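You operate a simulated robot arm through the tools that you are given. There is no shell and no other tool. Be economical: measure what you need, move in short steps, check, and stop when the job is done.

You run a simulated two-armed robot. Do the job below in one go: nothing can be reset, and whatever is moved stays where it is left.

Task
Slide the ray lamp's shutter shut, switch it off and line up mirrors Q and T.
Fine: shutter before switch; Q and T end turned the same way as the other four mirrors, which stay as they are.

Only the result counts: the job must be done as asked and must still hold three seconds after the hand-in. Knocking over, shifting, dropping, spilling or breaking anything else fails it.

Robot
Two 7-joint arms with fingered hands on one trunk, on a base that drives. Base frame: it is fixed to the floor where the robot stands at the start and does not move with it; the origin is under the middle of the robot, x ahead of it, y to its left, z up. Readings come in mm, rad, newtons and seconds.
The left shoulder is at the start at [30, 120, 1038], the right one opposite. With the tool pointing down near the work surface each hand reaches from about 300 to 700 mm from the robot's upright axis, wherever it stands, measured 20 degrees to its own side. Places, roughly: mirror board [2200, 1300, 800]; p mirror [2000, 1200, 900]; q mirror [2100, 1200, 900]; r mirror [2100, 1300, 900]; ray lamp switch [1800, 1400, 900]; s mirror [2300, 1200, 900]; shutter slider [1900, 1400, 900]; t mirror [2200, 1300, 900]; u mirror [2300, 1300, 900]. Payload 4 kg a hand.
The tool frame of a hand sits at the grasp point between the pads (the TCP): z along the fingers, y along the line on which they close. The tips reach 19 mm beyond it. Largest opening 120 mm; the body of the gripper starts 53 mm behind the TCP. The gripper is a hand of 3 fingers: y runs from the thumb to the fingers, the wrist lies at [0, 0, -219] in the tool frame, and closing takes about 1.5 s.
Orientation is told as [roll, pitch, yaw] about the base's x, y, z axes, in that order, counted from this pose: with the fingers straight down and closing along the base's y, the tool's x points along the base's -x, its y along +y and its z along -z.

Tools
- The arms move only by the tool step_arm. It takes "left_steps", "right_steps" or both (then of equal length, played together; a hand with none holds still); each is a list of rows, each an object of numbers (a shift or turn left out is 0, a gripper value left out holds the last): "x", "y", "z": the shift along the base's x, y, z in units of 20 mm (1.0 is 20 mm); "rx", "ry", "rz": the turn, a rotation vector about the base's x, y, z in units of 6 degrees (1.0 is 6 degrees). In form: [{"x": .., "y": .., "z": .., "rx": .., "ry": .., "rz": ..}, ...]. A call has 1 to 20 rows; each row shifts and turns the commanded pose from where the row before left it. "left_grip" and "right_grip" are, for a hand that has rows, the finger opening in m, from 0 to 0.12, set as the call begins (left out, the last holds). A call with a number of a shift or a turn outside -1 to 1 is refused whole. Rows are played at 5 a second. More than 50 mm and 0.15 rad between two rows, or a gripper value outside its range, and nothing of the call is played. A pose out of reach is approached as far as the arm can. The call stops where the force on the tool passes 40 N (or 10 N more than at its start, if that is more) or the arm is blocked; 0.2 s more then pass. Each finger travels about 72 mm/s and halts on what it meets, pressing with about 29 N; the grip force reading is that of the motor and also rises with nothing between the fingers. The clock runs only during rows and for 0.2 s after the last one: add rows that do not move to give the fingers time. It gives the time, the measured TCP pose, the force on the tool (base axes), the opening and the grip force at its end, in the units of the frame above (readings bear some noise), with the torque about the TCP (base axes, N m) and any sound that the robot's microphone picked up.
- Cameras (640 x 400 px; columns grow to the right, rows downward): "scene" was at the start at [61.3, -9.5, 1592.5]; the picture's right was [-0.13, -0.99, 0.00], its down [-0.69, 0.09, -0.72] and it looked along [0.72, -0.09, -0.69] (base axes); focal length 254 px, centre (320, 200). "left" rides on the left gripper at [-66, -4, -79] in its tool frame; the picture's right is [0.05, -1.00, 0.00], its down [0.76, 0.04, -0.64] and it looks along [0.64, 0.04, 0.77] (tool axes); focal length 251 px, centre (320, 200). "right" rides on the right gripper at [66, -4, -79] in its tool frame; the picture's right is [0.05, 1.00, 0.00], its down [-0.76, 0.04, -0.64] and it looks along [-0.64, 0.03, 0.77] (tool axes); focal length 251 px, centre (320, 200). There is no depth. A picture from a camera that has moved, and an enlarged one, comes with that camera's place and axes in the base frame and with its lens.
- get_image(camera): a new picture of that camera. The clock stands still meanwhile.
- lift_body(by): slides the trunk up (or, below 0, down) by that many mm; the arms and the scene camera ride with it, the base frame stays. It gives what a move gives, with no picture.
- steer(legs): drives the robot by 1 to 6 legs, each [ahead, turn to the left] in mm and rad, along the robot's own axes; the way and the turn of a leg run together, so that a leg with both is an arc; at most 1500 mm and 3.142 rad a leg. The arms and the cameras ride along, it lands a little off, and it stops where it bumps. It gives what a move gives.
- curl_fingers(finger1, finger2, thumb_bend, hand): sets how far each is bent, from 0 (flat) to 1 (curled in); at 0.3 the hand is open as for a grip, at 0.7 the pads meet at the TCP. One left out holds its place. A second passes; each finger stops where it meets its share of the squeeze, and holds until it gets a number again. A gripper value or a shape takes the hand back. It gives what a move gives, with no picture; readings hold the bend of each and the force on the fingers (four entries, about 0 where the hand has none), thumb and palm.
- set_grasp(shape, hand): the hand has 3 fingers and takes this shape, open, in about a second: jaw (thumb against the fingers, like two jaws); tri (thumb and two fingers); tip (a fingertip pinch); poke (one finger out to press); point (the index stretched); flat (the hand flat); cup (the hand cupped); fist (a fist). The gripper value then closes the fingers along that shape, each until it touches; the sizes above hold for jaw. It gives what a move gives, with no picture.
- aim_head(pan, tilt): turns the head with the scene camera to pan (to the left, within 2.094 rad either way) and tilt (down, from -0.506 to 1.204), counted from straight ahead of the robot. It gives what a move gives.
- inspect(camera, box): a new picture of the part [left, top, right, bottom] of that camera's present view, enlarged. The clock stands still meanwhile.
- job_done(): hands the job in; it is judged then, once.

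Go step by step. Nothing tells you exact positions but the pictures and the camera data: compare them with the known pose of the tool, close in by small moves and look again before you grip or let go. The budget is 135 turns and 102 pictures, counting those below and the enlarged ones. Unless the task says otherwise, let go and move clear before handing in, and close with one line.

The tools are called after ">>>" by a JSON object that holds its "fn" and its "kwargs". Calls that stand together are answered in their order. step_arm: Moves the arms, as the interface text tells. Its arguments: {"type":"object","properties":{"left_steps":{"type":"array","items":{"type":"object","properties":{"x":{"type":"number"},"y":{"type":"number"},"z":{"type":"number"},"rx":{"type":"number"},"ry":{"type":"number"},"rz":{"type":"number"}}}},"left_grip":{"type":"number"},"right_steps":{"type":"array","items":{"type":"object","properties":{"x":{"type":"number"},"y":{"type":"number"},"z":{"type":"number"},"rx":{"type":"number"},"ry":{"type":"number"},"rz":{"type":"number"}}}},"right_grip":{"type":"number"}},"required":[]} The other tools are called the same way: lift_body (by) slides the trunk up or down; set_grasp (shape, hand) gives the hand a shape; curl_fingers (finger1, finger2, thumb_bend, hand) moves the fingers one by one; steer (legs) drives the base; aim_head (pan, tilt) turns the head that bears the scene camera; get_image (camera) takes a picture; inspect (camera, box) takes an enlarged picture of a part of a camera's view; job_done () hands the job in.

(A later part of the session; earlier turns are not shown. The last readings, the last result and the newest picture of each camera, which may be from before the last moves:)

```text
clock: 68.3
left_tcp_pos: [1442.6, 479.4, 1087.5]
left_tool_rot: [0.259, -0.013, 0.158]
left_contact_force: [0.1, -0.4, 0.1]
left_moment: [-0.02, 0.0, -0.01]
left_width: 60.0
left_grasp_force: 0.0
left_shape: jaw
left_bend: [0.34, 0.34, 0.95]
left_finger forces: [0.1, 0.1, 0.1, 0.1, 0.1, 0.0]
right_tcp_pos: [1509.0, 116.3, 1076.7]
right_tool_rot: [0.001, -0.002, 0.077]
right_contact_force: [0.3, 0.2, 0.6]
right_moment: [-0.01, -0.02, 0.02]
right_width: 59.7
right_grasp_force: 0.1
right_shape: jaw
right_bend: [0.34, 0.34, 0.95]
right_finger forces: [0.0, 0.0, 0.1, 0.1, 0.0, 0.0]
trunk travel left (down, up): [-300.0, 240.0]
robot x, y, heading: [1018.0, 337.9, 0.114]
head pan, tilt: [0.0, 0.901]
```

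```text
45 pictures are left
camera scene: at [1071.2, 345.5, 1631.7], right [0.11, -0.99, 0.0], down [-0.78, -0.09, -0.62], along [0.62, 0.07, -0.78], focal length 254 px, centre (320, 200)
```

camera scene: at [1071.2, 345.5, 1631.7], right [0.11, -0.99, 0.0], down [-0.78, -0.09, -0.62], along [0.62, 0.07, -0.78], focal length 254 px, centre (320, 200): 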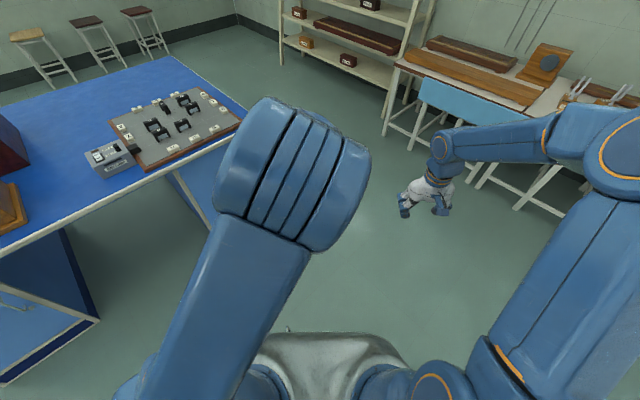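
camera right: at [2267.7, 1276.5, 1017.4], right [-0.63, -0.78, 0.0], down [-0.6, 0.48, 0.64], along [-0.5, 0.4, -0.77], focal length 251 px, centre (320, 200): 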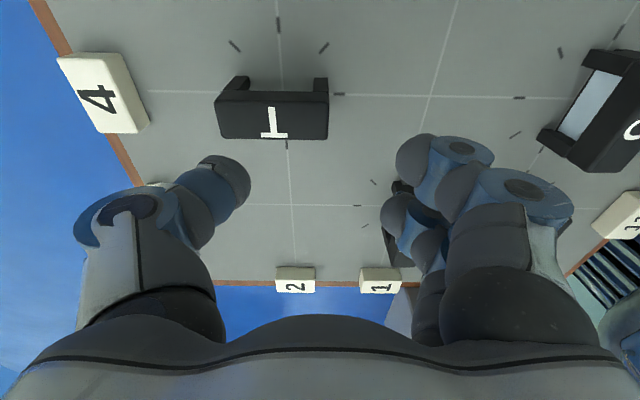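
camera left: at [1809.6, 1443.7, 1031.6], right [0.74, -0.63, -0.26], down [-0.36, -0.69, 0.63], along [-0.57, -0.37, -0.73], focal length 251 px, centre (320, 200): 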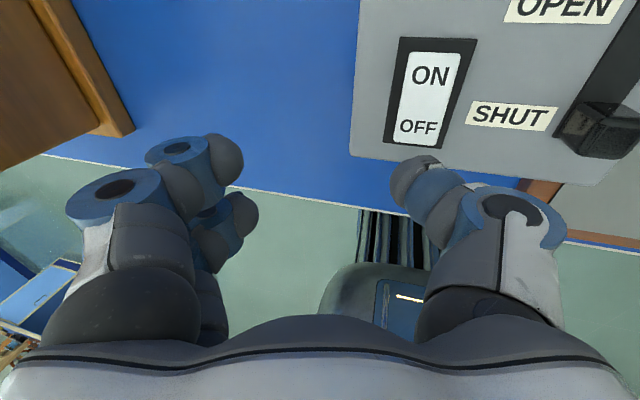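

The robot was blocked near the end of its turn. I'll look around before moving again.

>>> {"fn": "aim_head", "kwargs": {"pan": 1.6, "tilt": 0.7}}

>>> {"fn": "get_image", "kwargs": {"camera": "scene"}}

>>> {"fn": "aim_head", "kwargs": {"pan": -1.6, "tilt": 0.7}}

>>> {"fn": "get_image", "kwargs": {"camera": "scene"}}

```text
clock: 70.0
left_tcp_pos: [1444.1, 478.9, 1087.7]
left_tool_rot: [0.259, -0.013, 0.159]
left_contact_force: [0.1, -0.2, 0.5]
left_moment: [0.03, 0.01, 0.02]
left_width: 60.1
left_grasp_force: 0.0
left_shape: jaw
left_bend: [0.34, 0.34, 0.95]
left_finger forces: [0.0, 0.0, 0.0, 0.0, 0.0, 0.0]
right_tcp_pos: [1511.2, 115.4, 1078.2]
right_tool_rot: [-0.001, 0.0, 0.076]
right_contact_force: [-1.1, 0.4, 0.1]
right_moment: [0.02, -0.01, 0.03]
right_width: 60.0
right_grasp_force: 0.2
right_shape: jaw
right_bend: [0.34, 0.34, 0.95]
right_finger forces: [0.0, 0.0, 0.0, 0.1, 0.0, 0.0]
trunk travel left (down, up): [-300.0, 240.0]
robot x, y, heading: [1016.8, 336.3, 0.115]
head pan, tilt: [1.6, 0.7]
```

```text
44 pictures are left
camera scene: at [984.7, 420.4, 1647.9], right [0.99, 0.14, 0.0], down [0.09, -0.64, -0.76], along [-0.11, 0.76, -0.64], focal length 254 px, centre (320, 200)
```

scene: 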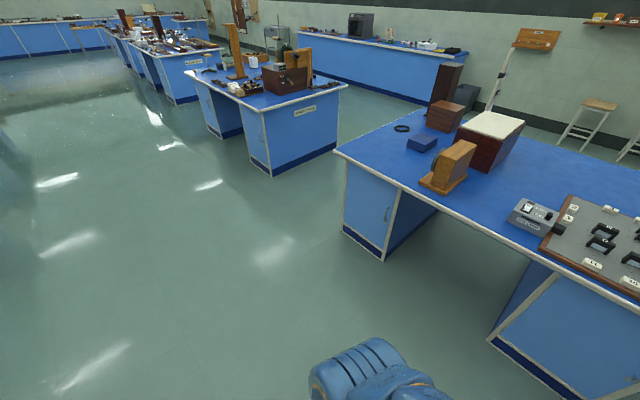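

```text
clock: 72.7
left_tcp_pos: [1443.1, 479.5, 1088.1]
left_tool_rot: [0.258, -0.011, 0.159]
left_contact_force: [-0.2, -1.0, 0.3]
left_moment: [-0.03, 0.01, 0.03]
left_width: 60.1
left_grasp_force: 0.1
left_shape: jaw
left_bend: [0.34, 0.34, 0.95]
left_finger forces: [0.0, 0.0, 0.0, 0.1, 0.1, 0.1]
right_tcp_pos: [1510.4, 115.5, 1077.9]
right_tool_rot: [0.0, 0.0, 0.079]
right_contact_force: [-0.3, 0.0, -0.4]
right_moment: [0.03, -0.01, 0.01]
right_width: 59.8
right_grasp_force: 0.0
right_shape: jaw
right_bend: [0.34, 0.34, 0.95]
right_finger forces: [0.0, 0.0, 0.0, 0.0, 0.1, 0.0]
trunk travel left (down, up): [-300.0, 240.0]
robot x, y, heading: [1016.2, 335.1, 0.11]
head pan, tilt: [-1.6, 0.7]
```

```text
43 pictures are left
camera scene: at [1003.5, 251.6, 1647.9], right [-1.0, -0.08, 0.0], down [-0.05, 0.64, -0.76], along [0.06, -0.76, -0.64], focal length 254 px, centre (320, 200)
```

scene: 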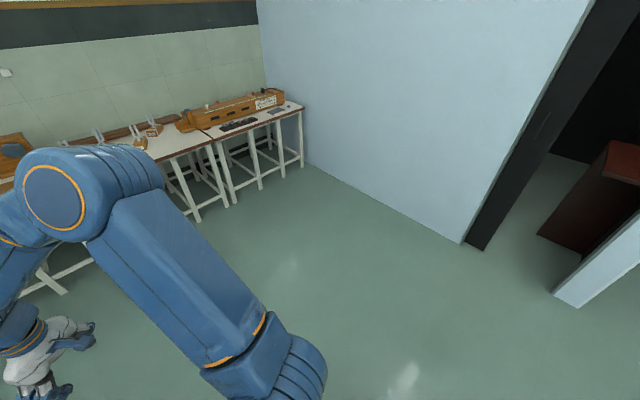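

Nothing is near the base and nothing has been disturbed. I'll continue along the clear path to the waypoint.

>>> {"fn": "steer", "kwargs": {"legs": [[975, -0.017], [975, 0]]}}

>>> {"fn": "steer", "kwargs": {"legs": [[0, 2.36]]}}

>>> {"fn": "aim_head", "kwargs": {"pan": 0.0, "tilt": 0.9}}

>>> {"fn": "get_image", "kwargs": {"camera": "scene"}}

```text
clock: 82.6
left_tcp_pos: [3412.6, 685.4, 1087.7]
left_tool_rot: [0.258, -0.009, 0.148]
left_contact_force: [0.6, -0.4, -0.2]
left_moment: [-0.02, 0.04, -0.01]
left_width: 59.9
left_grasp_force: 0.0
left_shape: jaw
left_bend: [0.34, 0.34, 0.95]
left_finger forces: [0.0, 0.1, 0.0, 0.1, 0.1, 0.0]
right_tcp_pos: [3473.5, 321.3, 1077.7]
right_tool_rot: [0.0, 0.0, 0.066]
right_contact_force: [0.2, -0.7, 0.3]
right_moment: [0.0, 0.04, 0.02]
right_width: 59.9
right_grasp_force: 0.0
right_shape: jaw
right_bend: [0.34, 0.34, 0.95]
right_finger forces: [0.0, 0.0, 0.1, 0.0, 0.0, 0.0]
trunk travel left (down, up): [-300.0, 240.0]
robot x, y, heading: [2979.3, 548.9, 0.098]
head pan, tilt: [-1.6, 0.7]
```

```text
clock: 85.4
left_tcp_pos: [3187.0, 956.1, 1086.3]
left_tool_rot: [0.255, -0.007, 0.954]
left_contact_force: [-0.9, 0.7, -0.2]
left_moment: [-0.03, -0.04, -0.01]
left_width: 60.1
left_grasp_force: 0.0
left_shape: jaw
left_bend: [0.33, 0.33, 0.95]
left_finger forces: [0.0, 0.0, 0.0, 0.0, 0.0, 0.1]
right_tcp_pos: [3492.3, 750.7, 1077.1]
right_tool_rot: [-0.002, -0.001, 0.873]
right_contact_force: [-0.5, 0.1, -0.3]
right_moment: [-0.03, -0.05, -0.03]
right_width: 60.0
right_grasp_force: 0.1
right_shape: jaw
right_bend: [0.33, 0.33, 0.95]
right_finger forces: [0.0, 0.1, 0.0, 0.1, 0.0, 0.0]
trunk travel left (down, up): [-300.0, 240.0]
robot x, y, heading: [3035.4, 512.2, 0.924]
head pan, tilt: [-1.6, 0.7]
stopped in leg 1: the robot was blocked; the commanded pose is now the measured one
```

```text
clock: 87.1
left_tcp_pos: [3188.2, 953.7, 1089.2]
left_tool_rot: [0.257, -0.01, 0.953]
left_contact_force: [-0.2, -0.2, -0.9]
left_moment: [-0.02, -0.01, -0.01]
left_width: 60.0
left_grasp_force: 0.1
left_shape: jaw
left_bend: [0.33, 0.33, 0.95]
left_finger forces: [0.0, 0.0, 0.0, 0.0, 0.0, 0.0]
right_tcp_pos: [3495.1, 744.9, 1077.9]
right_tool_rot: [0.0, -0.001, 0.871]
right_contact_force: [0.7, -0.4, -0.7]
right_moment: [0.04, -0.03, 0.02]
right_width: 60.0
right_grasp_force: 0.2
right_shape: jaw
right_bend: [0.33, 0.33, 0.95]
right_finger forces: [0.0, 0.1, 0.1, 0.0, 0.1, 0.1]
trunk travel left (down, up): [-300.0, 240.0]
robot x, y, heading: [3030.3, 517.8, 0.927]
head pan, tilt: [0.0, 0.901]
```

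```text
42 pictures are left
camera scene: at [3066.0, 557.8, 1631.7], right [0.8, -0.6, 0.0], down [-0.47, -0.63, -0.62], along [0.37, 0.5, -0.78], focal length 254 px, centre (320, 200)
```

scene: 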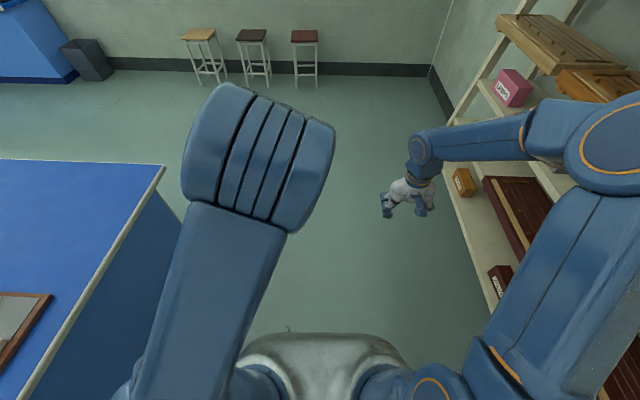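

Nothing is close to the robot, so the long turn probably tripped on drift. I'll turn in smaller legs.

>>> {"fn": "steer", "kwargs": {"legs": [[0, 0.38], [0, 0.38], [0, 0.38], [0, 0.39]]}}

>>> {"fn": "get_image", "kwargs": {"camera": "scene"}}

```text
clock: 89.9
left_tcp_pos: [2846.7, 944.8, 1087.8]
left_tool_rot: [0.255, -0.015, 1.696]
left_contact_force: [0.7, 0.3, -0.4]
left_moment: [-0.02, -0.02, -0.01]
left_width: 59.9
left_grasp_force: 0.0
left_shape: jaw
left_bend: [0.33, 0.33, 0.95]
left_finger forces: [0.0, 0.0, 0.0, 0.0, 0.1, 0.1]
right_tcp_pos: [3212.0, 999.1, 1077.3]
right_tool_rot: [-0.003, -0.001, 1.615]
right_contact_force: [-1.0, -0.1, 0.5]
right_moment: [0.01, -0.07, -0.01]
right_width: 60.1
right_grasp_force: 0.1
right_shape: jaw
right_bend: [0.33, 0.33, 0.95]
right_finger forces: [0.1, 0.0, 0.1, 0.0, 0.1, 0.0]
trunk travel left (down, up): [-300.0, 240.0]
robot x, y, heading: [3086.3, 516.1, 1.696]
head pan, tilt: [0.0, 0.901]
stopped in leg 2: the robot was blocked; the commanded pose is now the measured one
```

```text
41 pictures are left
camera scene: at [3078.0, 575.7, 1631.7], right [0.99, 0.12, 0.0], down [0.1, -0.78, -0.62], along [-0.07, 0.62, -0.78], focal length 254 px, centre (320, 200)
```

scene: 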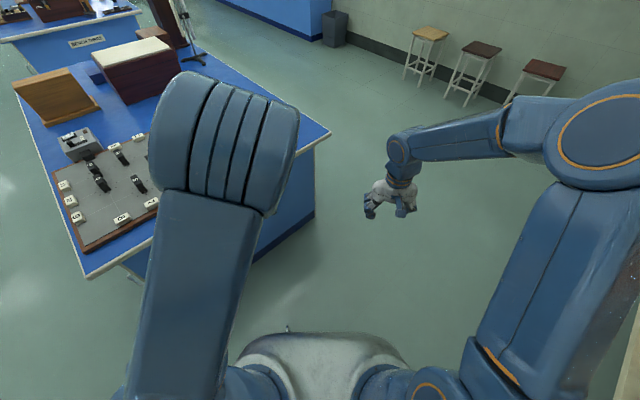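

>>> {"fn": "steer", "kwargs": {"legs": [[0, 0.7]]}}

>>> {"fn": "get_image", "kwargs": {"camera": "scene"}}

```text
clock: 92.5
left_tcp_pos: [2626.1, 693.6, 1087.2]
left_tool_rot: [0.255, -0.015, 2.388]
left_contact_force: [-0.5, -0.3, 0.1]
left_moment: [0.04, -0.02, 0.04]
left_width: 60.0
left_grasp_force: 0.0
left_shape: jaw
left_bend: [0.33, 0.33, 0.95]
left_finger forces: [0.1, 0.0, 0.1, 0.1, 0.0, 0.1]
right_tcp_pos: [2871.5, 968.1, 1078.1]
right_tool_rot: [-0.006, -0.001, 2.305]
right_contact_force: [0.0, 0.0, 0.4]
right_moment: [0.0, -0.05, 0.0]
right_width: 59.9
right_grasp_force: 0.0
right_shape: jaw
right_bend: [0.33, 0.33, 0.95]
right_finger forces: [0.1, 0.0, 0.0, 0.0, 0.1, 0.0]
trunk travel left (down, up): [-300.0, 240.0]
robot x, y, heading: [3122.9, 558.6, 2.382]
head pan, tilt: [0.0, 0.901]
stopped in leg 1: the robot was blocked; the commanded pose is now the measured one
```

```text
40 pictures are left
camera scene: at [3078.1, 596.8, 1631.7], right [0.69, 0.73, 0.0], down [0.57, -0.54, -0.62], along [-0.45, 0.43, -0.78], focal length 254 px, centre (320, 200)
```

scene: 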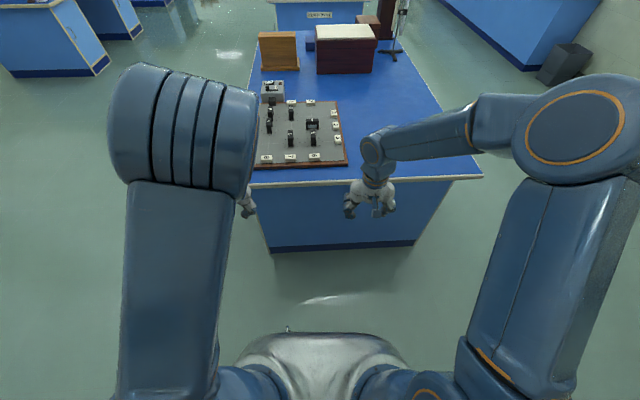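

The robot is now facing the table's right-hand end. I'll approach with a gentle S-curve, stopping a bit short.

>>> {"fn": "steer", "kwargs": {"legs": [[225, 0.388], [225, -0.314]]}}

>>> {"fn": "aim_head", "kwargs": {"pan": 0.0, "tilt": 1.0}}

>>> {"fn": "get_image", "kwargs": {"camera": "scene"}}

```text
clock: 95.5
left_tcp_pos: [2231.0, 888.8, 1087.9]
left_tool_rot: [0.259, -0.015, 2.465]
left_contact_force: [0.9, -0.2, -0.3]
left_moment: [0.0, 0.03, 0.01]
left_width: 59.8
left_grasp_force: 0.1
left_shape: jaw
left_bend: [0.33, 0.33, 0.95]
left_finger forces: [0.0, 0.0, 0.0, 0.0, 0.0, 0.0]
right_tcp_pos: [2457.9, 1182.2, 1077.9]
right_tool_rot: [-0.002, -0.001, 2.384]
right_contact_force: [0.8, 0.0, 1.0]
right_moment: [0.01, -0.02, -0.05]
right_width: 60.1
right_grasp_force: 0.1
right_shape: jaw
right_bend: [0.33, 0.34, 0.95]
right_finger forces: [0.1, 0.1, 0.1, 0.0, 0.0, 0.0]
trunk travel left (down, up): [-300.0, 240.0]
robot x, y, heading: [2727.6, 780.7, 2.457]
head pan, tilt: [0.0, 0.901]
```

```text
clock: 96.2
left_tcp_pos: [2232.1, 888.7, 1088.6]
left_tool_rot: [0.259, -0.014, 2.464]
left_contact_force: [0.6, 0.1, 0.9]
left_moment: [-0.02, 0.02, 0.01]
left_width: 59.7
left_grasp_force: 0.1
left_shape: jaw
left_bend: [0.33, 0.33, 0.95]
left_finger forces: [0.0, 0.0, 0.1, 0.1, 0.0, 0.0]
right_tcp_pos: [2456.2, 1183.8, 1075.8]
right_tool_rot: [-0.001, 0.0, 2.385]
right_contact_force: [0.4, -0.3, 0.4]
right_moment: [-0.03, 0.03, 0.0]
right_width: 60.2
right_grasp_force: 0.1
right_shape: jaw
right_bend: [0.33, 0.34, 0.95]
right_finger forces: [0.0, 0.0, 0.0, 0.0, 0.0, 0.0]
trunk travel left (down, up): [-300.0, 240.0]
robot x, y, heading: [2725.0, 786.8, 2.458]
head pan, tilt: [0.0, 1.0]
```

```text
39 pictures are left
camera scene: at [2688.6, 817.3, 1624.5], right [0.63, 0.78, 0.0], down [0.65, -0.53, -0.54], along [-0.42, 0.34, -0.84], focal length 254 px, centre (320, 200)
```

scene: 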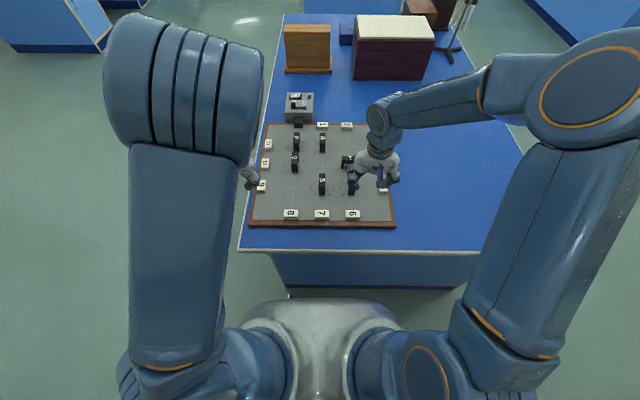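

The robot is square to this edge. T is about 722 mm ahead and 110 mm to the right, so I'll advance 72 mm.

>>> {"fn": "steer", "kwargs": {"legs": [[72, 0]]}}

>>> {"fn": "get_image", "kwargs": {"camera": "right"}}

```text
clock: 97.2
left_tcp_pos: [2174.9, 936.7, 1087.2]
left_tool_rot: [0.256, -0.01, 2.465]
left_contact_force: [-0.1, -0.8, -0.3]
left_moment: [-0.04, 0.0, 0.0]
left_width: 60.3
left_grasp_force: 0.0
left_shape: jaw
left_bend: [0.33, 0.33, 0.95]
left_finger forces: [0.0, 0.0, 0.0, 0.0, 0.0, 0.0]
right_tcp_pos: [2397.4, 1230.1, 1076.5]
right_tool_rot: [-0.003, 0.002, 2.384]
right_contact_force: [-0.3, 0.2, 0.3]
right_moment: [-0.03, -0.02, -0.01]
right_width: 59.9
right_grasp_force: 0.1
right_shape: jaw
right_bend: [0.33, 0.34, 0.95]
right_finger forces: [0.1, 0.0, 0.0, 0.0, 0.0, 0.0]
trunk travel left (down, up): [-300.0, 240.0]
robot x, y, heading: [2672.7, 831.9, 2.462]
head pan, tilt: [0.0, 1.0]
```

```text
38 pictures are left
camera right: at [2448.1, 1187.2, 1155.6], right [-0.65, -0.76, 0.0], down [-0.59, 0.49, 0.64], along [-0.49, 0.42, -0.77], focal length 251 px, centre (320, 200)
```

right: 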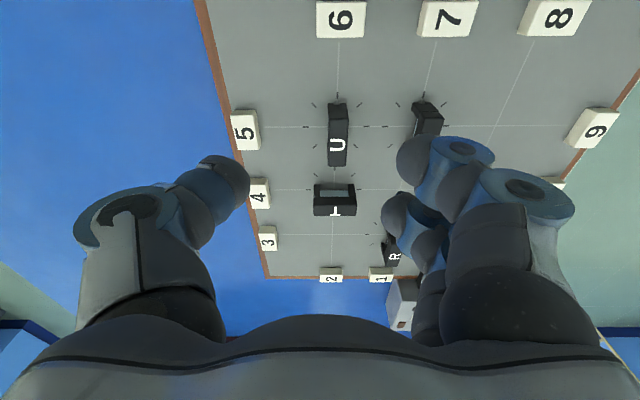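

Odometry still agrees, with T at about [2238, 1333]. I'll move the right hand over T while turning it to close across the bar.

>>> {"fn": "step_arm", "kwargs": {"right_steps": [{"x": -0.53, "y": 0.345, "z": -0.3, "rz": -0.957}, {"x": -0.53, "y": 0.345, "z": -0.3, "rz": -0.957}, {"x": -0.53, "y": 0.345, "z": -0.3, "rz": -0.957}, {"x": -0.53, "y": 0.345, "z": -0.3, "rz": -0.957}, {"x": -0.53, "y": 0.345, "z": -0.3, "rz": -0.957}, {"x": -0.53, "y": 0.345, "z": -0.3, "rz": -0.957}, {"x": -0.53, "y": 0.345, "z": -0.4, "rz": -0.957}, {"x": -0.53, "y": 0.345, "z": -0.4, "rz": -0.957}, {"x": -0.53, "y": 0.345, "z": -0.4, "rz": -0.957}, {"x": -0.53, "y": 0.345, "z": -0.4, "rz": -0.957}, {"x": -0.53, "y": 0.345, "z": -0.4, "rz": -0.957}, {"x": -0.53, "y": 0.345, "z": -0.4, "rz": -0.957}, {"x": -0.53, "y": 0.345, "z": -0.4, "rz": -0.957}, {"x": -0.53, "y": 0.345, "z": -0.4, "rz": -0.957}, {"x": -0.53, "y": 0.345, "z": -0.4, "rz": -0.957}]}}

>>> {"fn": "get_image", "kwargs": {"camera": "right"}}

>>> {"fn": "inspect", "kwargs": {"camera": "scene", "box": [240, 120, 400, 220]}}

```text
clock: 100.4
left_tcp_pos: [2174.9, 935.4, 1088.2]
left_tool_rot: [0.256, -0.013, 2.465]
left_contact_force: [0.2, -0.4, 0.0]
left_moment: [-0.02, -0.01, -0.01]
left_width: 60.0
left_grasp_force: 0.1
left_shape: jaw
left_bend: [0.33, 0.33, 0.95]
left_finger forces: [0.0, 0.0, 0.1, 0.0, 0.0, 0.0]
right_tcp_pos: [2240.1, 1333.4, 967.6]
right_tool_rot: [-0.001, -0.001, 0.881]
right_contact_force: [-0.5, 0.3, -0.4]
right_moment: [0.01, -0.01, -0.01]
right_width: 60.1
right_grasp_force: 0.1
right_shape: jaw
right_bend: [0.33, 0.34, 0.95]
right_finger forces: [0.1, 0.1, 0.0, 0.0, 0.0, 0.0]
trunk travel left (down, up): [-300.0, 240.0]
robot x, y, heading: [2670.2, 827.2, 2.455]
head pan, tilt: [0.0, 1.0]
```

```text
37 pictures are left
camera right: at [2200.8, 1278.8, 1047.6], right [-0.8, 0.59, 0.0], down [0.45, 0.62, 0.64], along [0.38, 0.52, -0.77], focal length 251 px, centre (320, 200)
```

right: 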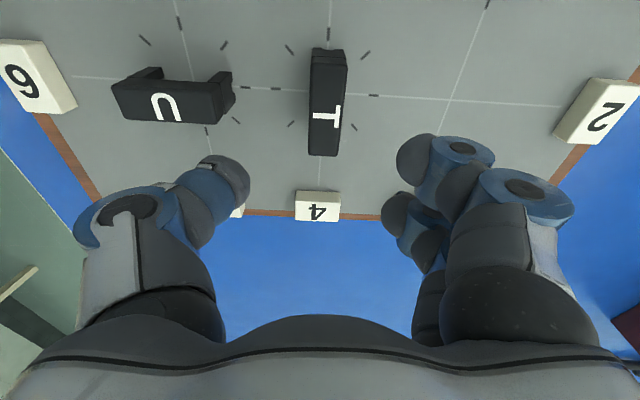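

```text
4.00 times, centred on (320, 170) of scene
camera zoom: at [2631.2, 862.7, 1624.5], right [0.63, 0.78, 0.0], down [0.65, -0.53, -0.54], along [-0.42, 0.34, -0.84], focal length 1016 px, centre (320, 320)
```

zoom: 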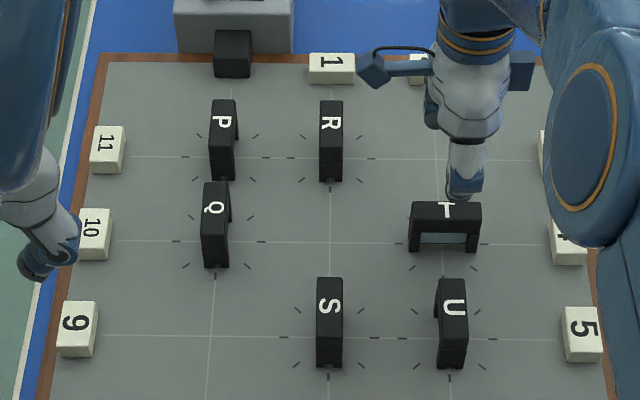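

The hand is aligned over T. I'll descend to just above the bar.

>>> {"fn": "step_arm", "kwargs": {"right_steps": [{"x": -0.2, "y": -0.07, "z": -1}, {"z": -1}, {"z": -1}, {}]}}

>>> {"fn": "get_image", "kwargs": {"camera": "right"}}

```text
clock: 101.4
left_tcp_pos: [2177.1, 935.4, 1089.6]
left_tool_rot: [0.257, -0.014, 2.467]
left_contact_force: [0.8, -0.5, 0.0]
left_moment: [0.01, 0.0, 0.01]
left_width: 59.7
left_grasp_force: 0.1
left_shape: jaw
left_bend: [0.33, 0.33, 0.95]
left_finger forces: [0.1, 0.1, 0.0, 0.1, 0.0, 0.1]
right_tcp_pos: [2237.2, 1331.0, 909.7]
right_tool_rot: [-0.004, -0.001, 0.881]
right_contact_force: [0.4, 0.5, 1.0]
right_moment: [0.02, 0.02, -0.06]
right_width: 60.2
right_grasp_force: 0.1
right_shape: jaw
right_bend: [0.33, 0.34, 0.95]
right_finger forces: [0.0, 0.1, 0.0, 0.0, 0.1, 0.1]
trunk travel left (down, up): [-300.0, 240.0]
robot x, y, heading: [2675.1, 830.1, 2.456]
head pan, tilt: [0.0, 1.0]
```

```text
35 pictures are left
camera right: at [2198.0, 1277.5, 989.1], right [-0.81, 0.59, 0.0], down [0.45, 0.62, 0.64], along [0.38, 0.52, -0.77], focal length 251 px, centre (320, 200)
```

right: 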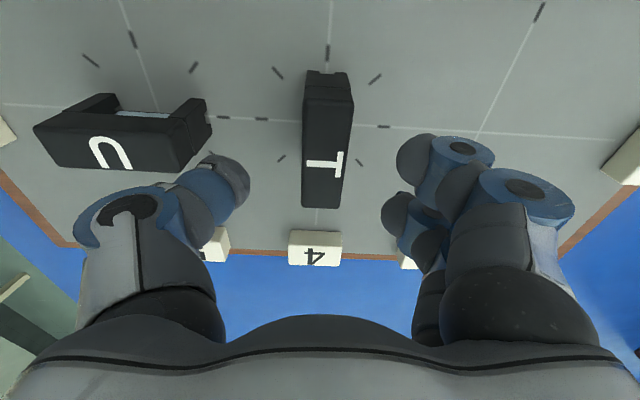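

The alignment is good. I'll narrow to 45 mm to keep the thumb off U, lower, then close.

>>> {"fn": "step_arm", "kwargs": {"right_steps": [{"x": -0.06, "y": 0.045}, {}, {"z": -0.7}, {"z": -0.7}, {"z": -0.6}, {}], "right_grip": 0.045}}

>>> {"fn": "step_arm", "kwargs": {"right_steps": [{}, {}, {}, {}, {}, {}], "right_grip": 0.01}}

>>> {"fn": "get_image", "kwargs": {"camera": "right"}}

```text
clock: 102.8
left_tcp_pos: [2176.6, 934.6, 1088.1]
left_tool_rot: [0.256, -0.013, 2.467]
left_contact_force: [0.1, 0.6, -1.1]
left_moment: [-0.02, 0.0, -0.01]
left_width: 60.4
left_grasp_force: 0.1
left_shape: jaw
left_bend: [0.33, 0.33, 0.95]
left_finger forces: [0.0, 0.1, 0.0, 0.1, 0.0, 0.1]
right_tcp_pos: [2235.9, 1329.7, 869.8]
right_tool_rot: [-0.003, 0.0, 0.88]
right_contact_force: [0.2, -0.6, -0.2]
right_moment: [-0.02, -0.01, 0.0]
right_width: 45.5
right_grasp_force: 0.0
right_shape: jaw
right_bend: [0.38, 0.38, 0.95]
right_finger forces: [0.1, 0.1, 0.1, 0.0, 0.0, 0.0]
trunk travel left (down, up): [-300.0, 240.0]
robot x, y, heading: [2670.9, 828.5, 2.461]
head pan, tilt: [0.0, 1.0]
```

```text
clock: 104.2
left_tcp_pos: [2175.2, 934.3, 1087.4]
left_tool_rot: [0.257, -0.012, 2.466]
left_contact_force: [-0.6, 0.4, -0.1]
left_moment: [0.02, -0.01, -0.01]
left_width: 60.1
left_grasp_force: 0.0
left_shape: jaw
left_bend: [0.33, 0.33, 0.95]
left_finger forces: [0.0, 0.0, 0.0, 0.0, 0.0, 0.0]
right_tcp_pos: [2236.5, 1330.4, 869.8]
right_tool_rot: [-0.004, -0.001, 0.881]
right_contact_force: [-4.0, 4.2, -0.9]
right_moment: [0.07, 0.11, 0.05]
right_width: 17.9
right_grasp_force: 29.5
right_shape: jaw
right_bend: [0.48, 0.48, 0.86]
right_finger forces: [14.3, 14.9, 0.0, 0.0, 23.5, 0.0]
trunk travel left (down, up): [-300.0, 240.0]
robot x, y, heading: [2671.0, 833.6, 2.46]
head pan, tilt: [0.0, 1.0]
```

```text
34 pictures are left
camera right: at [2197.1, 1277.5, 948.6], right [-0.81, 0.59, 0.0], down [0.45, 0.62, 0.64], along [0.38, 0.52, -0.77], focal length 251 px, centre (320, 200)
```

right: 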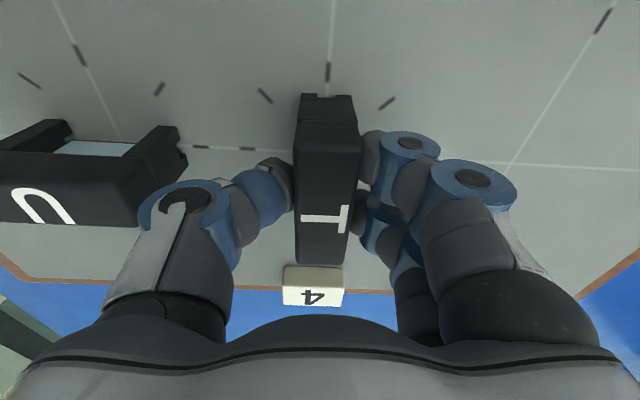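

T is held. I'll turn it 90° counter-clockwise.

>>> {"fn": "step_arm", "kwargs": {"right_steps": [{"x": -0.03, "y": 0.02, "rz": 0.75}, {"rz": 0.75}, {"rz": 0.75}, {"rz": 0.75}, {"rz": 0.75}, {"rz": 0.75}, {"rz": 0.75}, {"rz": 0.75}, {"rz": 0.75}, {"rz": 0.75}, {"rz": 0.75}, {"rz": 0.75}, {"rz": 0.75}, {"rz": 0.75}, {"rz": 0.75}, {"rz": 0.75}, {"rz": 0.75}, {"rz": 0.75}, {"rz": 0.75}, {"rz": 0.75}]}}

>>> {"fn": "get_image", "kwargs": {"camera": "right"}}

>>> {"fn": "inspect", "kwargs": {"camera": "scene", "box": [240, 120, 400, 220]}}

```text
clock: 108.3
left_tcp_pos: [2177.4, 933.6, 1089.1]
left_tool_rot: [0.256, -0.017, 2.466]
left_contact_force: [0.3, -0.6, 0.9]
left_moment: [-0.01, -0.02, 0.0]
left_width: 60.0
left_grasp_force: 0.1
left_shape: jaw
left_bend: [0.33, 0.33, 0.95]
left_finger forces: [0.0, 0.1, 0.0, 0.0, 0.0, 0.0]
right_tcp_pos: [2242.8, 1325.2, 868.7]
right_tool_rot: [-0.004, 0.019, 2.38]
right_contact_force: [15.3, -9.1, 13.4]
right_moment: [-0.25, 0.02, -1.96]
right_width: 17.6
right_grasp_force: 28.5
right_shape: jaw
right_bend: [0.45, 1.0, 0.86]
right_finger forces: [39.8, 9.6, 0.0, 0.0, 63.4, 0.0]
right hand out of reach, approached as far as the arm can: row 3
trunk travel left (down, up): [-300.0, 240.0]
robot x, y, heading: [2671.5, 832.4, 2.456]
head pan, tilt: [0.0, 1.0]
stopped in row 20 (right hand): the force on the tool passed its limit at 40 N (the readings are from after the stop); the commanded pose is now the measured one
```

```text
33 pictures are left
camera right: at [2292.4, 1283.5, 950.6], right [-0.65, -0.76, 0.0], down [-0.59, 0.51, 0.63], along [-0.48, 0.41, -0.78], focal length 251 px, centre (320, 200)
```

right: 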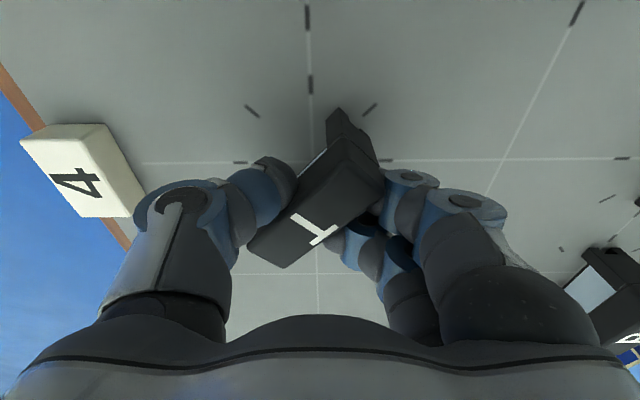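

```text
4.00 times, centred on (320, 170) of scene
camera zoom: at [2634.8, 859.8, 1624.9], right [0.63, 0.78, 0.0], down [0.65, -0.53, -0.54], along [-0.42, 0.34, -0.84], focal length 1016 px, centre (320, 320)
```

zoom: 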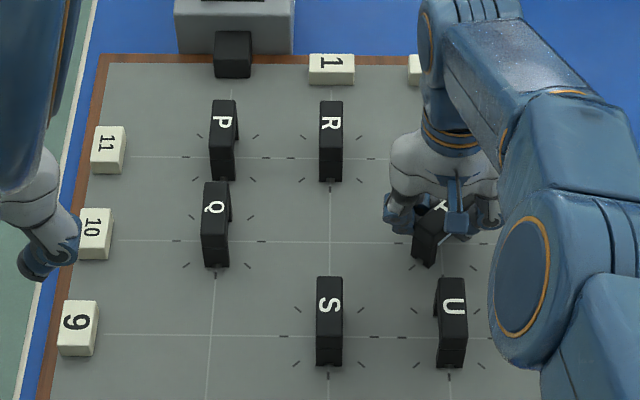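

T slipped in the grip after about 50°, and I can see I misread its letter. From this side the T stands upright, so its top points to the original left, which means it started 90° counter-clockwise. It needs a clockwise turn. I'll release carefully first.

>>> {"fn": "step_arm", "kwargs": {"right_steps": [{}, {}, {}, {}, {}, {}], "right_grip": 0.09}}

>>> {"fn": "get_image", "kwargs": {"camera": "right"}}

```text
clock: 109.7
left_tcp_pos: [2175.6, 935.3, 1087.0]
left_tool_rot: [0.257, -0.017, 2.466]
left_contact_force: [0.3, 0.3, -0.8]
left_moment: [0.0, 0.07, -0.01]
left_width: 59.9
left_grasp_force: 0.0
left_shape: jaw
left_bend: [0.33, 0.33, 0.95]
left_finger forces: [0.0, 0.1, 0.0, 0.1, 0.0, 0.1]
right_tcp_pos: [2240.8, 1327.9, 867.8]
right_tool_rot: [-0.003, 0.015, 2.385]
right_contact_force: [-0.4, -0.6, 0.0]
right_moment: [0.02, 0.0, -0.02]
right_width: 89.7
right_grasp_force: 0.1
right_shape: jaw
right_bend: [0.26, 0.26, 0.12]
right_finger forces: [0.1, 0.0, 0.0, 0.0, 0.0, 0.0]
trunk travel left (down, up): [-300.0, 240.0]
robot x, y, heading: [2673.8, 827.6, 2.461]
head pan, tilt: [0.0, 1.0]
```

```text
31 pictures are left
camera right: at [2290.1, 1285.8, 948.0], right [-0.65, -0.76, 0.0], down [-0.59, 0.5, 0.63], along [-0.48, 0.41, -0.78], focal length 251 px, centre (320, 200)
```

right: 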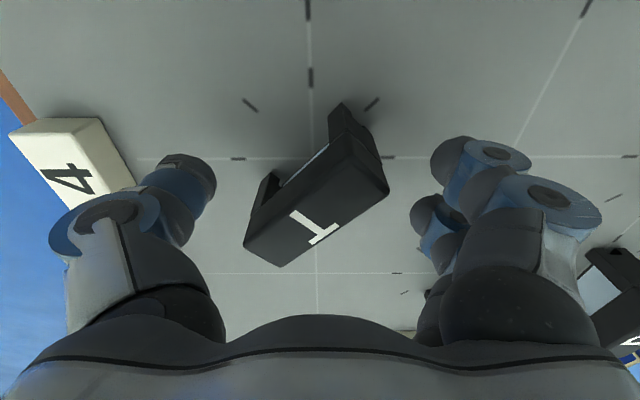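

T is still standing on its pivot. I'll raise the hand and test how far the wrist turns counter-clockwise at this spot.

>>> {"fn": "step_arm", "kwargs": {"right_steps": [{"z": 0.6}, {"z": 1}, {"z": 1}, {"z": 1}, {"z": 1, "rz": 1}, {"rz": 1}, {"rz": 1}, {"rz": 1}, {"rz": 1}, {"rz": 1}, {"rz": 1}, {"rz": 1}, {"rz": 1}, {"rz": 1}, {"rz": 1}, {"rz": 1}, {"rz": 1}, {"rz": 1}, {"rz": 1}, {"rz": 0.7}]}}

>>> {"fn": "get_image", "kwargs": {"camera": "right"}}

>>> {"fn": "inspect", "kwargs": {"camera": "scene", "box": [240, 120, 400, 220]}}

```text
clock: 113.9
left_tcp_pos: [2176.5, 934.6, 1088.8]
left_tool_rot: [0.257, -0.015, 2.463]
left_contact_force: [-0.8, 0.1, 0.1]
left_moment: [0.03, 0.01, -0.01]
left_width: 60.1
left_grasp_force: 0.0
left_shape: jaw
left_bend: [0.33, 0.33, 0.95]
left_finger forces: [0.0, 0.0, 0.0, 0.1, 0.1, 0.0]
right_tcp_pos: [2241.6, 1327.0, 959.4]
right_tool_rot: [-0.004, 0.017, -2.254]
right_contact_force: [0.0, -0.4, 0.7]
right_moment: [0.03, 0.01, 0.02]
right_width: 89.7
right_grasp_force: 0.0
right_shape: jaw
right_bend: [0.26, 0.26, 0.12]
right_finger forces: [0.0, 0.0, 0.0, 0.0, 0.0, 0.1]
trunk travel left (down, up): [-300.0, 240.0]
robot x, y, heading: [2672.7, 830.4, 2.461]
head pan, tilt: [0.0, 1.0]
```

```text
30 pictures are left
camera right: at [2279.8, 1380.4, 1040.3], right [0.81, -0.59, 0.0], down [-0.46, -0.63, 0.63], along [-0.37, -0.51, -0.78], focal length 251 px, centre (320, 200)
```

right: 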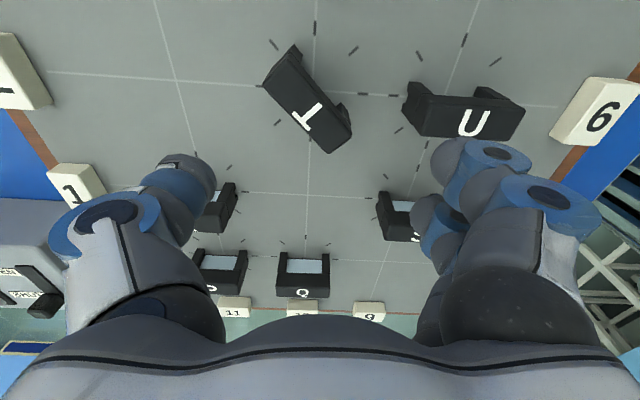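

```text
4.00 times, centred on (320, 170) of scene
camera zoom: at [2631.8, 862.3, 1624.5], right [0.63, 0.78, 0.0], down [0.65, -0.53, -0.54], along [-0.42, 0.34, -0.84], focal length 1016 px, centre (320, 320)
```

zoom: 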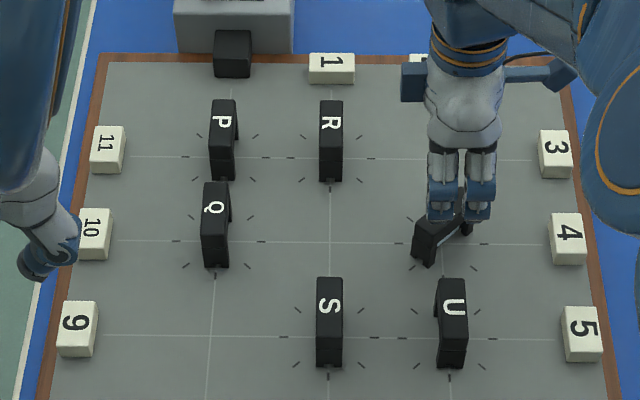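

The wrist can reach that angle. I'll enlarge T to settle which way it faces.

>>> {"fn": "inspect", "kwargs": {"camera": "right", "box": [230, 20, 550, 180]}}

```text
2.00 times, centred on (390, 100) of right
camera zoom: at [2279.8, 1380.4, 1040.3], right [0.81, -0.59, 0.0], down [-0.46, -0.63, 0.63], along [-0.37, -0.51, -0.78], focal length 503 px, centre (180, 400)
```

zoom: 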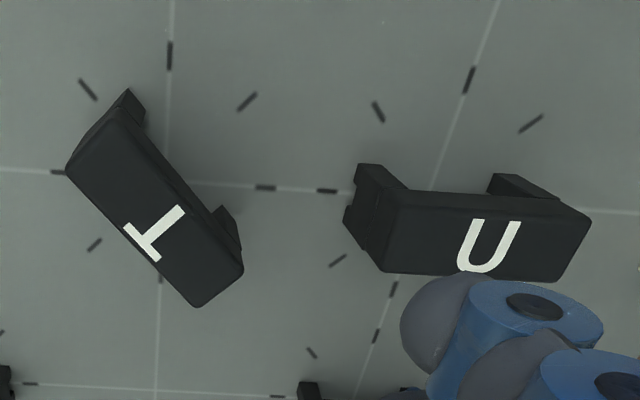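

T's top points 135° counter-clockwise from upright, so it needs 135° clockwise. I'll test whether the wrist can go a further 45°, so one grip does the whole turn.

>>> {"fn": "step_arm", "kwargs": {"right_steps": [{"z": 0.3, "rz": 1}, {"rz": 1}, {"rz": 1}, {"rz": 1}, {"rz": 1}, {"rz": 1}, {"rz": 1}, {"rz": 0.6}, {}], "right_grip": 0.06}}

>>> {"fn": "get_image", "kwargs": {"camera": "right"}}

```text
clock: 115.9
left_tcp_pos: [2176.3, 934.3, 1088.8]
left_tool_rot: [0.257, -0.014, 2.467]
left_contact_force: [-1.1, -0.1, -0.1]
left_moment: [-0.02, 0.01, -0.01]
left_width: 59.7
left_grasp_force: 0.1
left_shape: jaw
left_bend: [0.33, 0.33, 0.95]
left_finger forces: [0.0, 0.1, 0.0, 0.0, 0.0, 0.1]
right_tcp_pos: [2264.5, 1309.7, 946.3]
right_tool_rot: [0.002, 0.014, -1.797]
right_contact_force: [0.5, 0.0, -0.4]
right_moment: [0.0, 0.04, 0.01]
right_width: 60.5
right_grasp_force: 0.1
right_shape: jaw
right_bend: [0.33, 0.33, 0.95]
right_finger forces: [0.0, 0.0, 0.1, 0.1, 0.1, 0.0]
right hand out of reach, approached as far as the arm can: row 4, 5, 6, 7, 8
trunk travel left (down, up): [-300.0, 240.0]
robot x, y, heading: [2672.4, 828.4, 2.46]
head pan, tilt: [0.0, 1.0]
```

```text
27 pictures are left
camera right: at [2274.9, 1374.8, 1028.2], right [0.98, -0.17, 0.0], down [-0.14, -0.76, 0.63], along [-0.11, -0.62, -0.77], focal length 251 px, centre (320, 200)
```

right: 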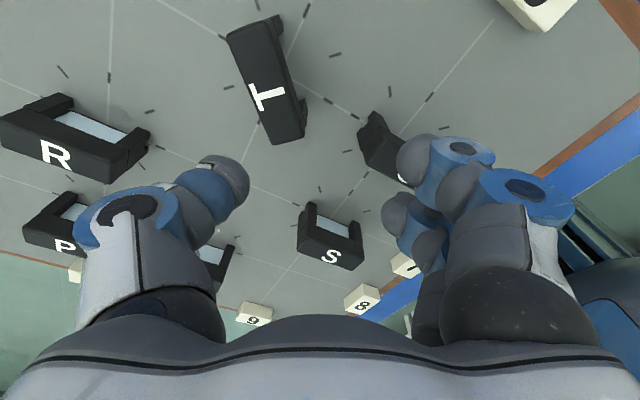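

The wrist limit is around there, so I'll do it in two grips. First I'll turn the hand to the bar's present angle of about 1.66 rad, over T.

>>> {"fn": "step_arm", "kwargs": {"right_steps": [{"x": -0.4, "y": 0.4, "z": 0.5, "rz": -1}, {"x": -0.4, "y": 0.4, "rz": -1}, {"x": -0.4, "y": 0.4, "rz": -1}, {"rz": -1}, {"rz": -1}, {"rz": -1}, {"rz": -1}, {"rz": -1}, {"rz": -1}, {"rz": -1}, {"rz": -1}, {"rz": -1}, {"rz": -1}, {"rz": -1}, {"rz": -1}, {"rz": -1}, {"rz": -1}, {"rz": -1}, {"rz": -1}, {"rz": -1}]}}

>>> {"fn": "step_arm", "kwargs": {"right_steps": [{"rz": -1}, {"rz": -1}, {"rz": -1}, {"rz": -1}, {"rz": -1}, {"rz": -1}, {"rz": -1}, {}]}}

>>> {"fn": "get_image", "kwargs": {"camera": "right"}}

```text
clock: 120.1
left_tcp_pos: [2174.7, 935.1, 1088.3]
left_tool_rot: [0.256, -0.014, 2.465]
left_contact_force: [-0.4, -0.3, -0.4]
left_moment: [-0.01, -0.01, -0.01]
left_width: 60.0
left_grasp_force: 0.2
left_shape: jaw
left_bend: [0.33, 0.33, 0.95]
left_finger forces: [0.1, 0.1, 0.0, 0.1, 0.0, 0.0]
right_tcp_pos: [2238.6, 1334.9, 957.7]
right_tool_rot: [0.004, 0.015, 2.387]
right_contact_force: [0.5, 0.3, 1.5]
right_moment: [0.0, -0.02, -0.01]
right_width: 60.4
right_grasp_force: 0.1
right_shape: jaw
right_bend: [0.33, 0.33, 0.95]
right_finger forces: [0.1, 0.0, 0.0, 0.0, 0.1, 0.0]
trunk travel left (down, up): [-300.0, 240.0]
robot x, y, heading: [2671.9, 830.2, 2.462]
head pan, tilt: [0.0, 1.0]
```

```text
clock: 121.9
left_tcp_pos: [2174.7, 935.2, 1086.8]
left_tool_rot: [0.256, -0.014, 2.465]
left_contact_force: [1.5, -1.0, 0.1]
left_moment: [0.02, -0.01, 0.02]
left_width: 60.2
left_grasp_force: 0.0
left_shape: jaw
left_bend: [0.33, 0.33, 0.95]
left_finger forces: [0.1, 0.0, 0.1, 0.1, 0.0, 0.0]
right_tcp_pos: [2239.3, 1334.1, 957.1]
right_tool_rot: [0.002, 0.014, 1.657]
right_contact_force: [0.1, 0.6, -0.1]
right_moment: [0.02, -0.02, 0.0]
right_width: 60.6
right_grasp_force: 0.0
right_shape: jaw
right_bend: [0.33, 0.33, 0.95]
right_finger forces: [0.0, 0.1, 0.0, 0.0, 0.1, 0.0]
trunk travel left (down, up): [-300.0, 240.0]
robot x, y, heading: [2672.5, 829.7, 2.457]
head pan, tilt: [0.0, 1.0]
```

```text
26 pictures are left
camera right: at [2248.6, 1270.2, 1037.8], right [-0.99, -0.14, 0.0], down [-0.11, 0.77, 0.63], along [-0.09, 0.63, -0.77], focal length 251 px, centre (320, 200)
```

right: 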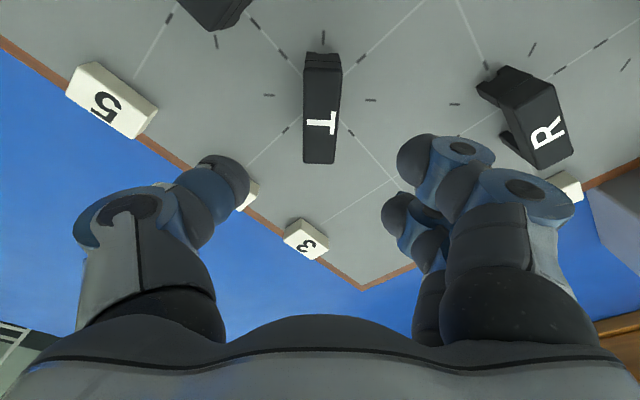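

The alignment over T is excellent. I'll lower and grip.

>>> {"fn": "step_arm", "kwargs": {"right_steps": [{"y": -0.17, "z": -1}, {"z": -1}, {"z": -1}, {"z": -0.9}, {"z": -0.5}, {}], "right_grip": 0.05}}

>>> {"fn": "step_arm", "kwargs": {"right_steps": [{}, {}, {}, {}, {}, {}], "right_grip": 0.01}}

>>> {"fn": "get_image", "kwargs": {"camera": "right"}}

```text
clock: 123.3
left_tcp_pos: [2175.4, 935.2, 1087.7]
left_tool_rot: [0.256, -0.013, 2.462]
left_contact_force: [0.5, -0.8, -0.9]
left_moment: [-0.02, 0.0, -0.05]
left_width: 59.9
left_grasp_force: 0.1
left_shape: jaw
left_bend: [0.33, 0.33, 0.95]
left_finger forces: [0.2, 0.1, 0.0, 0.0, 0.0, 0.0]
right_tcp_pos: [2239.5, 1332.2, 870.4]
right_tool_rot: [0.001, 0.015, 1.657]
right_contact_force: [-0.4, -1.8, -0.2]
right_moment: [0.01, -0.02, -0.01]
right_width: 50.4
right_grasp_force: 0.0
right_shape: jaw
right_bend: [0.36, 0.36, 0.95]
right_finger forces: [0.0, 0.1, 0.0, 0.0, 0.0, 0.1]
trunk travel left (down, up): [-300.0, 240.0]
robot x, y, heading: [2672.2, 830.7, 2.46]
head pan, tilt: [0.0, 1.0]
```

```text
clock: 124.7
left_tcp_pos: [2175.4, 935.8, 1089.0]
left_tool_rot: [0.257, -0.014, 2.464]
left_contact_force: [0.5, 0.8, 0.0]
left_moment: [0.0, 0.01, 0.0]
left_width: 60.2
left_grasp_force: 0.0
left_shape: jaw
left_bend: [0.33, 0.33, 0.95]
left_finger forces: [0.1, 0.0, 0.1, 0.0, 0.1, 0.0]
right_tcp_pos: [2239.2, 1330.0, 870.0]
right_tool_rot: [0.0, 0.013, 1.658]
right_contact_force: [-0.4, -0.4, -3.8]
right_moment: [-0.03, 0.04, 0.0]
right_width: 18.6
right_grasp_force: 29.1
right_shape: jaw
right_bend: [1.0, 1.0, 0.87]
right_finger forces: [12.4, 12.6, 0.1, 0.1, 25.0, 0.1]
trunk travel left (down, up): [-300.0, 240.0]
robot x, y, heading: [2672.9, 829.3, 2.46]
head pan, tilt: [0.0, 1.0]
```

```text
25 pictures are left
camera right: at [2248.3, 1266.9, 950.2], right [-0.99, -0.14, 0.0], down [-0.11, 0.77, 0.63], along [-0.09, 0.63, -0.77], focal length 251 px, centre (320, 200)
```

right: 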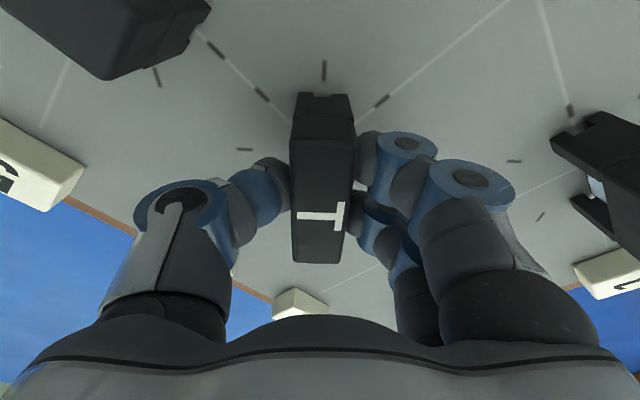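

The grip is clean. I'll turn T 45° clockwise, back to its starting angle.

>>> {"fn": "step_arm", "kwargs": {"right_steps": [{"rz": -0.5}, {"rz": -0.5}, {"rz": -0.5}, {"rz": -0.5}, {"rz": -0.5}, {"rz": -0.5}, {"rz": -0.5}, {"rz": -0.5}, {"rz": -0.5}, {"rz": -0.5}, {"rz": -0.5}, {"rz": -0.5}, {"rz": -0.5}, {"rz": -0.5}, {"rz": -0.5}, {}]}}

>>> {"fn": "get_image", "kwargs": {"camera": "right"}}

```text
clock: 128.1
left_tcp_pos: [2174.4, 936.0, 1087.2]
left_tool_rot: [0.255, -0.013, 2.465]
left_contact_force: [0.3, 0.0, -0.7]
left_moment: [-0.02, -0.02, -0.04]
left_width: 59.9
left_grasp_force: 0.0
left_shape: jaw
left_bend: [0.33, 0.33, 0.95]
left_finger forces: [0.1, 0.1, 0.0, 0.1, 0.0, 0.0]
right_tcp_pos: [2238.4, 1332.1, 870.4]
right_tool_rot: [0.002, 0.012, 0.871]
right_contact_force: [-16.9, 5.5, 1.0]
right_moment: [0.23, 0.26, 0.03]
right_width: 18.4
right_grasp_force: 29.0
right_shape: jaw
right_bend: [0.48, 0.47, 0.87]
right_finger forces: [16.6, 19.5, 0.0, 0.0, 19.7, 0.0]
trunk travel left (down, up): [-300.0, 240.0]
robot x, y, heading: [2671.5, 828.4, 2.458]
head pan, tilt: [0.0, 1.0]
```

```text
24 pictures are left
camera right: at [2198.9, 1279.6, 949.9], right [-0.8, 0.6, 0.0], down [0.47, 0.62, 0.63], along [0.38, 0.51, -0.77], focal length 251 px, centre (320, 200)
```

right: 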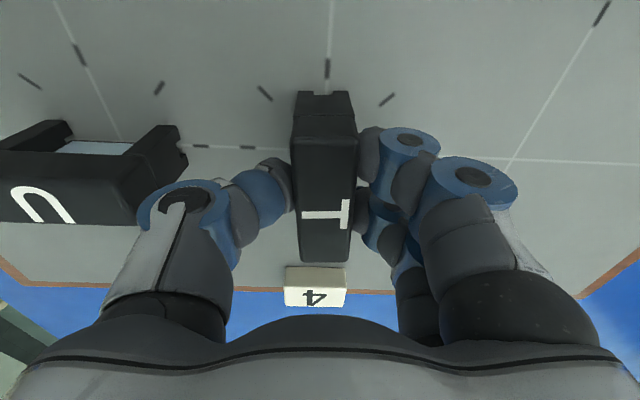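

T is back at its starting angle. I'll release, rise and spin the hand half a turn for the second grip.

>>> {"fn": "step_arm", "kwargs": {"right_steps": [{}, {}, {}, {}, {}, {"z": 0.6}, {"z": 1}, {"z": 1}, {"z": 1}, {"z": 0.9, "rz": 1}, {"rz": 1}, {"rz": 1}, {"rz": 1}, {"rz": 1}, {"rz": 1}, {"rz": 1}, {"rz": 1}, {"rz": 1}, {"rz": 1}, {"rz": 1}], "right_grip": 0.055}}

>>> {"fn": "step_arm", "kwargs": {"right_steps": [{"rz": 1}, {"rz": 1}, {"rz": 1}, {"rz": 1}, {"rz": 1}, {"rz": 1}, {"rz": 1}, {"rz": 1}, {"rz": 1}, {"rz": 1}, {"rz": 1}, {"rz": 1}, {"rz": 1}, {"rz": 1}, {"rz": 1}, {"rz": 1}, {"rz": 1}, {"rz": 1}, {"rz": 1}, {}]}}

>>> {"fn": "get_image", "kwargs": {"camera": "right"}}

```text
clock: 132.3
left_tcp_pos: [2175.1, 935.1, 1087.4]
left_tool_rot: [0.258, -0.014, 2.466]
left_contact_force: [-0.2, 0.2, 0.2]
left_moment: [0.01, -0.01, -0.01]
left_width: 59.9
left_grasp_force: 0.1
left_shape: jaw
left_bend: [0.33, 0.33, 0.95]
left_finger forces: [0.1, 0.0, 0.0, 0.0, 0.0, 0.0]
right_tcp_pos: [2239.2, 1329.5, 958.7]
right_tool_rot: [0.003, 0.014, 2.027]
right_contact_force: [-0.4, 0.4, -0.9]
right_moment: [0.01, -0.03, 0.0]
right_width: 54.6
right_grasp_force: 0.1
right_shape: jaw
right_bend: [0.35, 0.35, 0.96]
right_finger forces: [0.0, 0.1, 0.0, 0.0, 0.1, 0.0]
trunk travel left (down, up): [-300.0, 240.0]
robot x, y, heading: [2674.8, 825.6, 2.455]
head pan, tilt: [0.0, 1.0]
```

```text
clock: 136.5
left_tcp_pos: [2175.5, 933.7, 1088.4]
left_tool_rot: [0.256, -0.013, 2.465]
left_contact_force: [0.8, -0.1, -0.4]
left_moment: [0.02, 0.0, -0.01]
left_width: 60.1
left_grasp_force: 0.1
left_shape: jaw
left_bend: [0.33, 0.33, 0.95]
left_finger forces: [0.0, 0.0, 0.1, 0.0, 0.0, 0.1]
right_tcp_pos: [2238.7, 1330.0, 961.2]
right_tool_rot: [0.002, 0.014, -2.268]
right_contact_force: [-0.5, 1.3, 0.3]
right_moment: [0.01, -0.03, -0.01]
right_width: 54.6
right_grasp_force: 0.0
right_shape: jaw
right_bend: [0.35, 0.35, 0.96]
right_finger forces: [0.0, 0.0, 0.1, 0.1, 0.1, 0.0]
trunk travel left (down, up): [-300.0, 240.0]
robot x, y, heading: [2672.2, 828.4, 2.457]
head pan, tilt: [0.0, 1.0]
```

```text
23 pictures are left
camera right: at [2279.2, 1383.7, 1040.8], right [0.8, -0.6, 0.0], down [-0.47, -0.62, 0.63], along [-0.38, -0.51, -0.77], focal length 251 px, centre (320, 200)
```

right: 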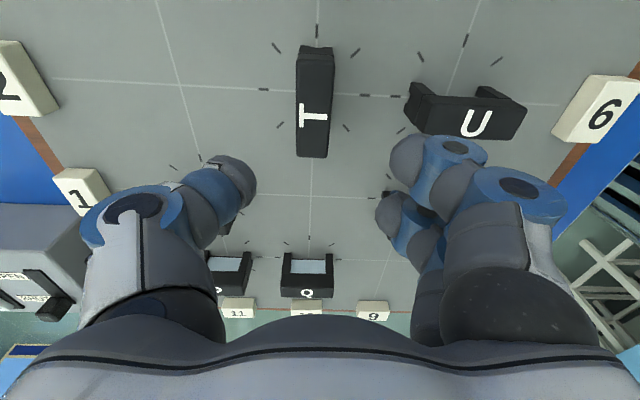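

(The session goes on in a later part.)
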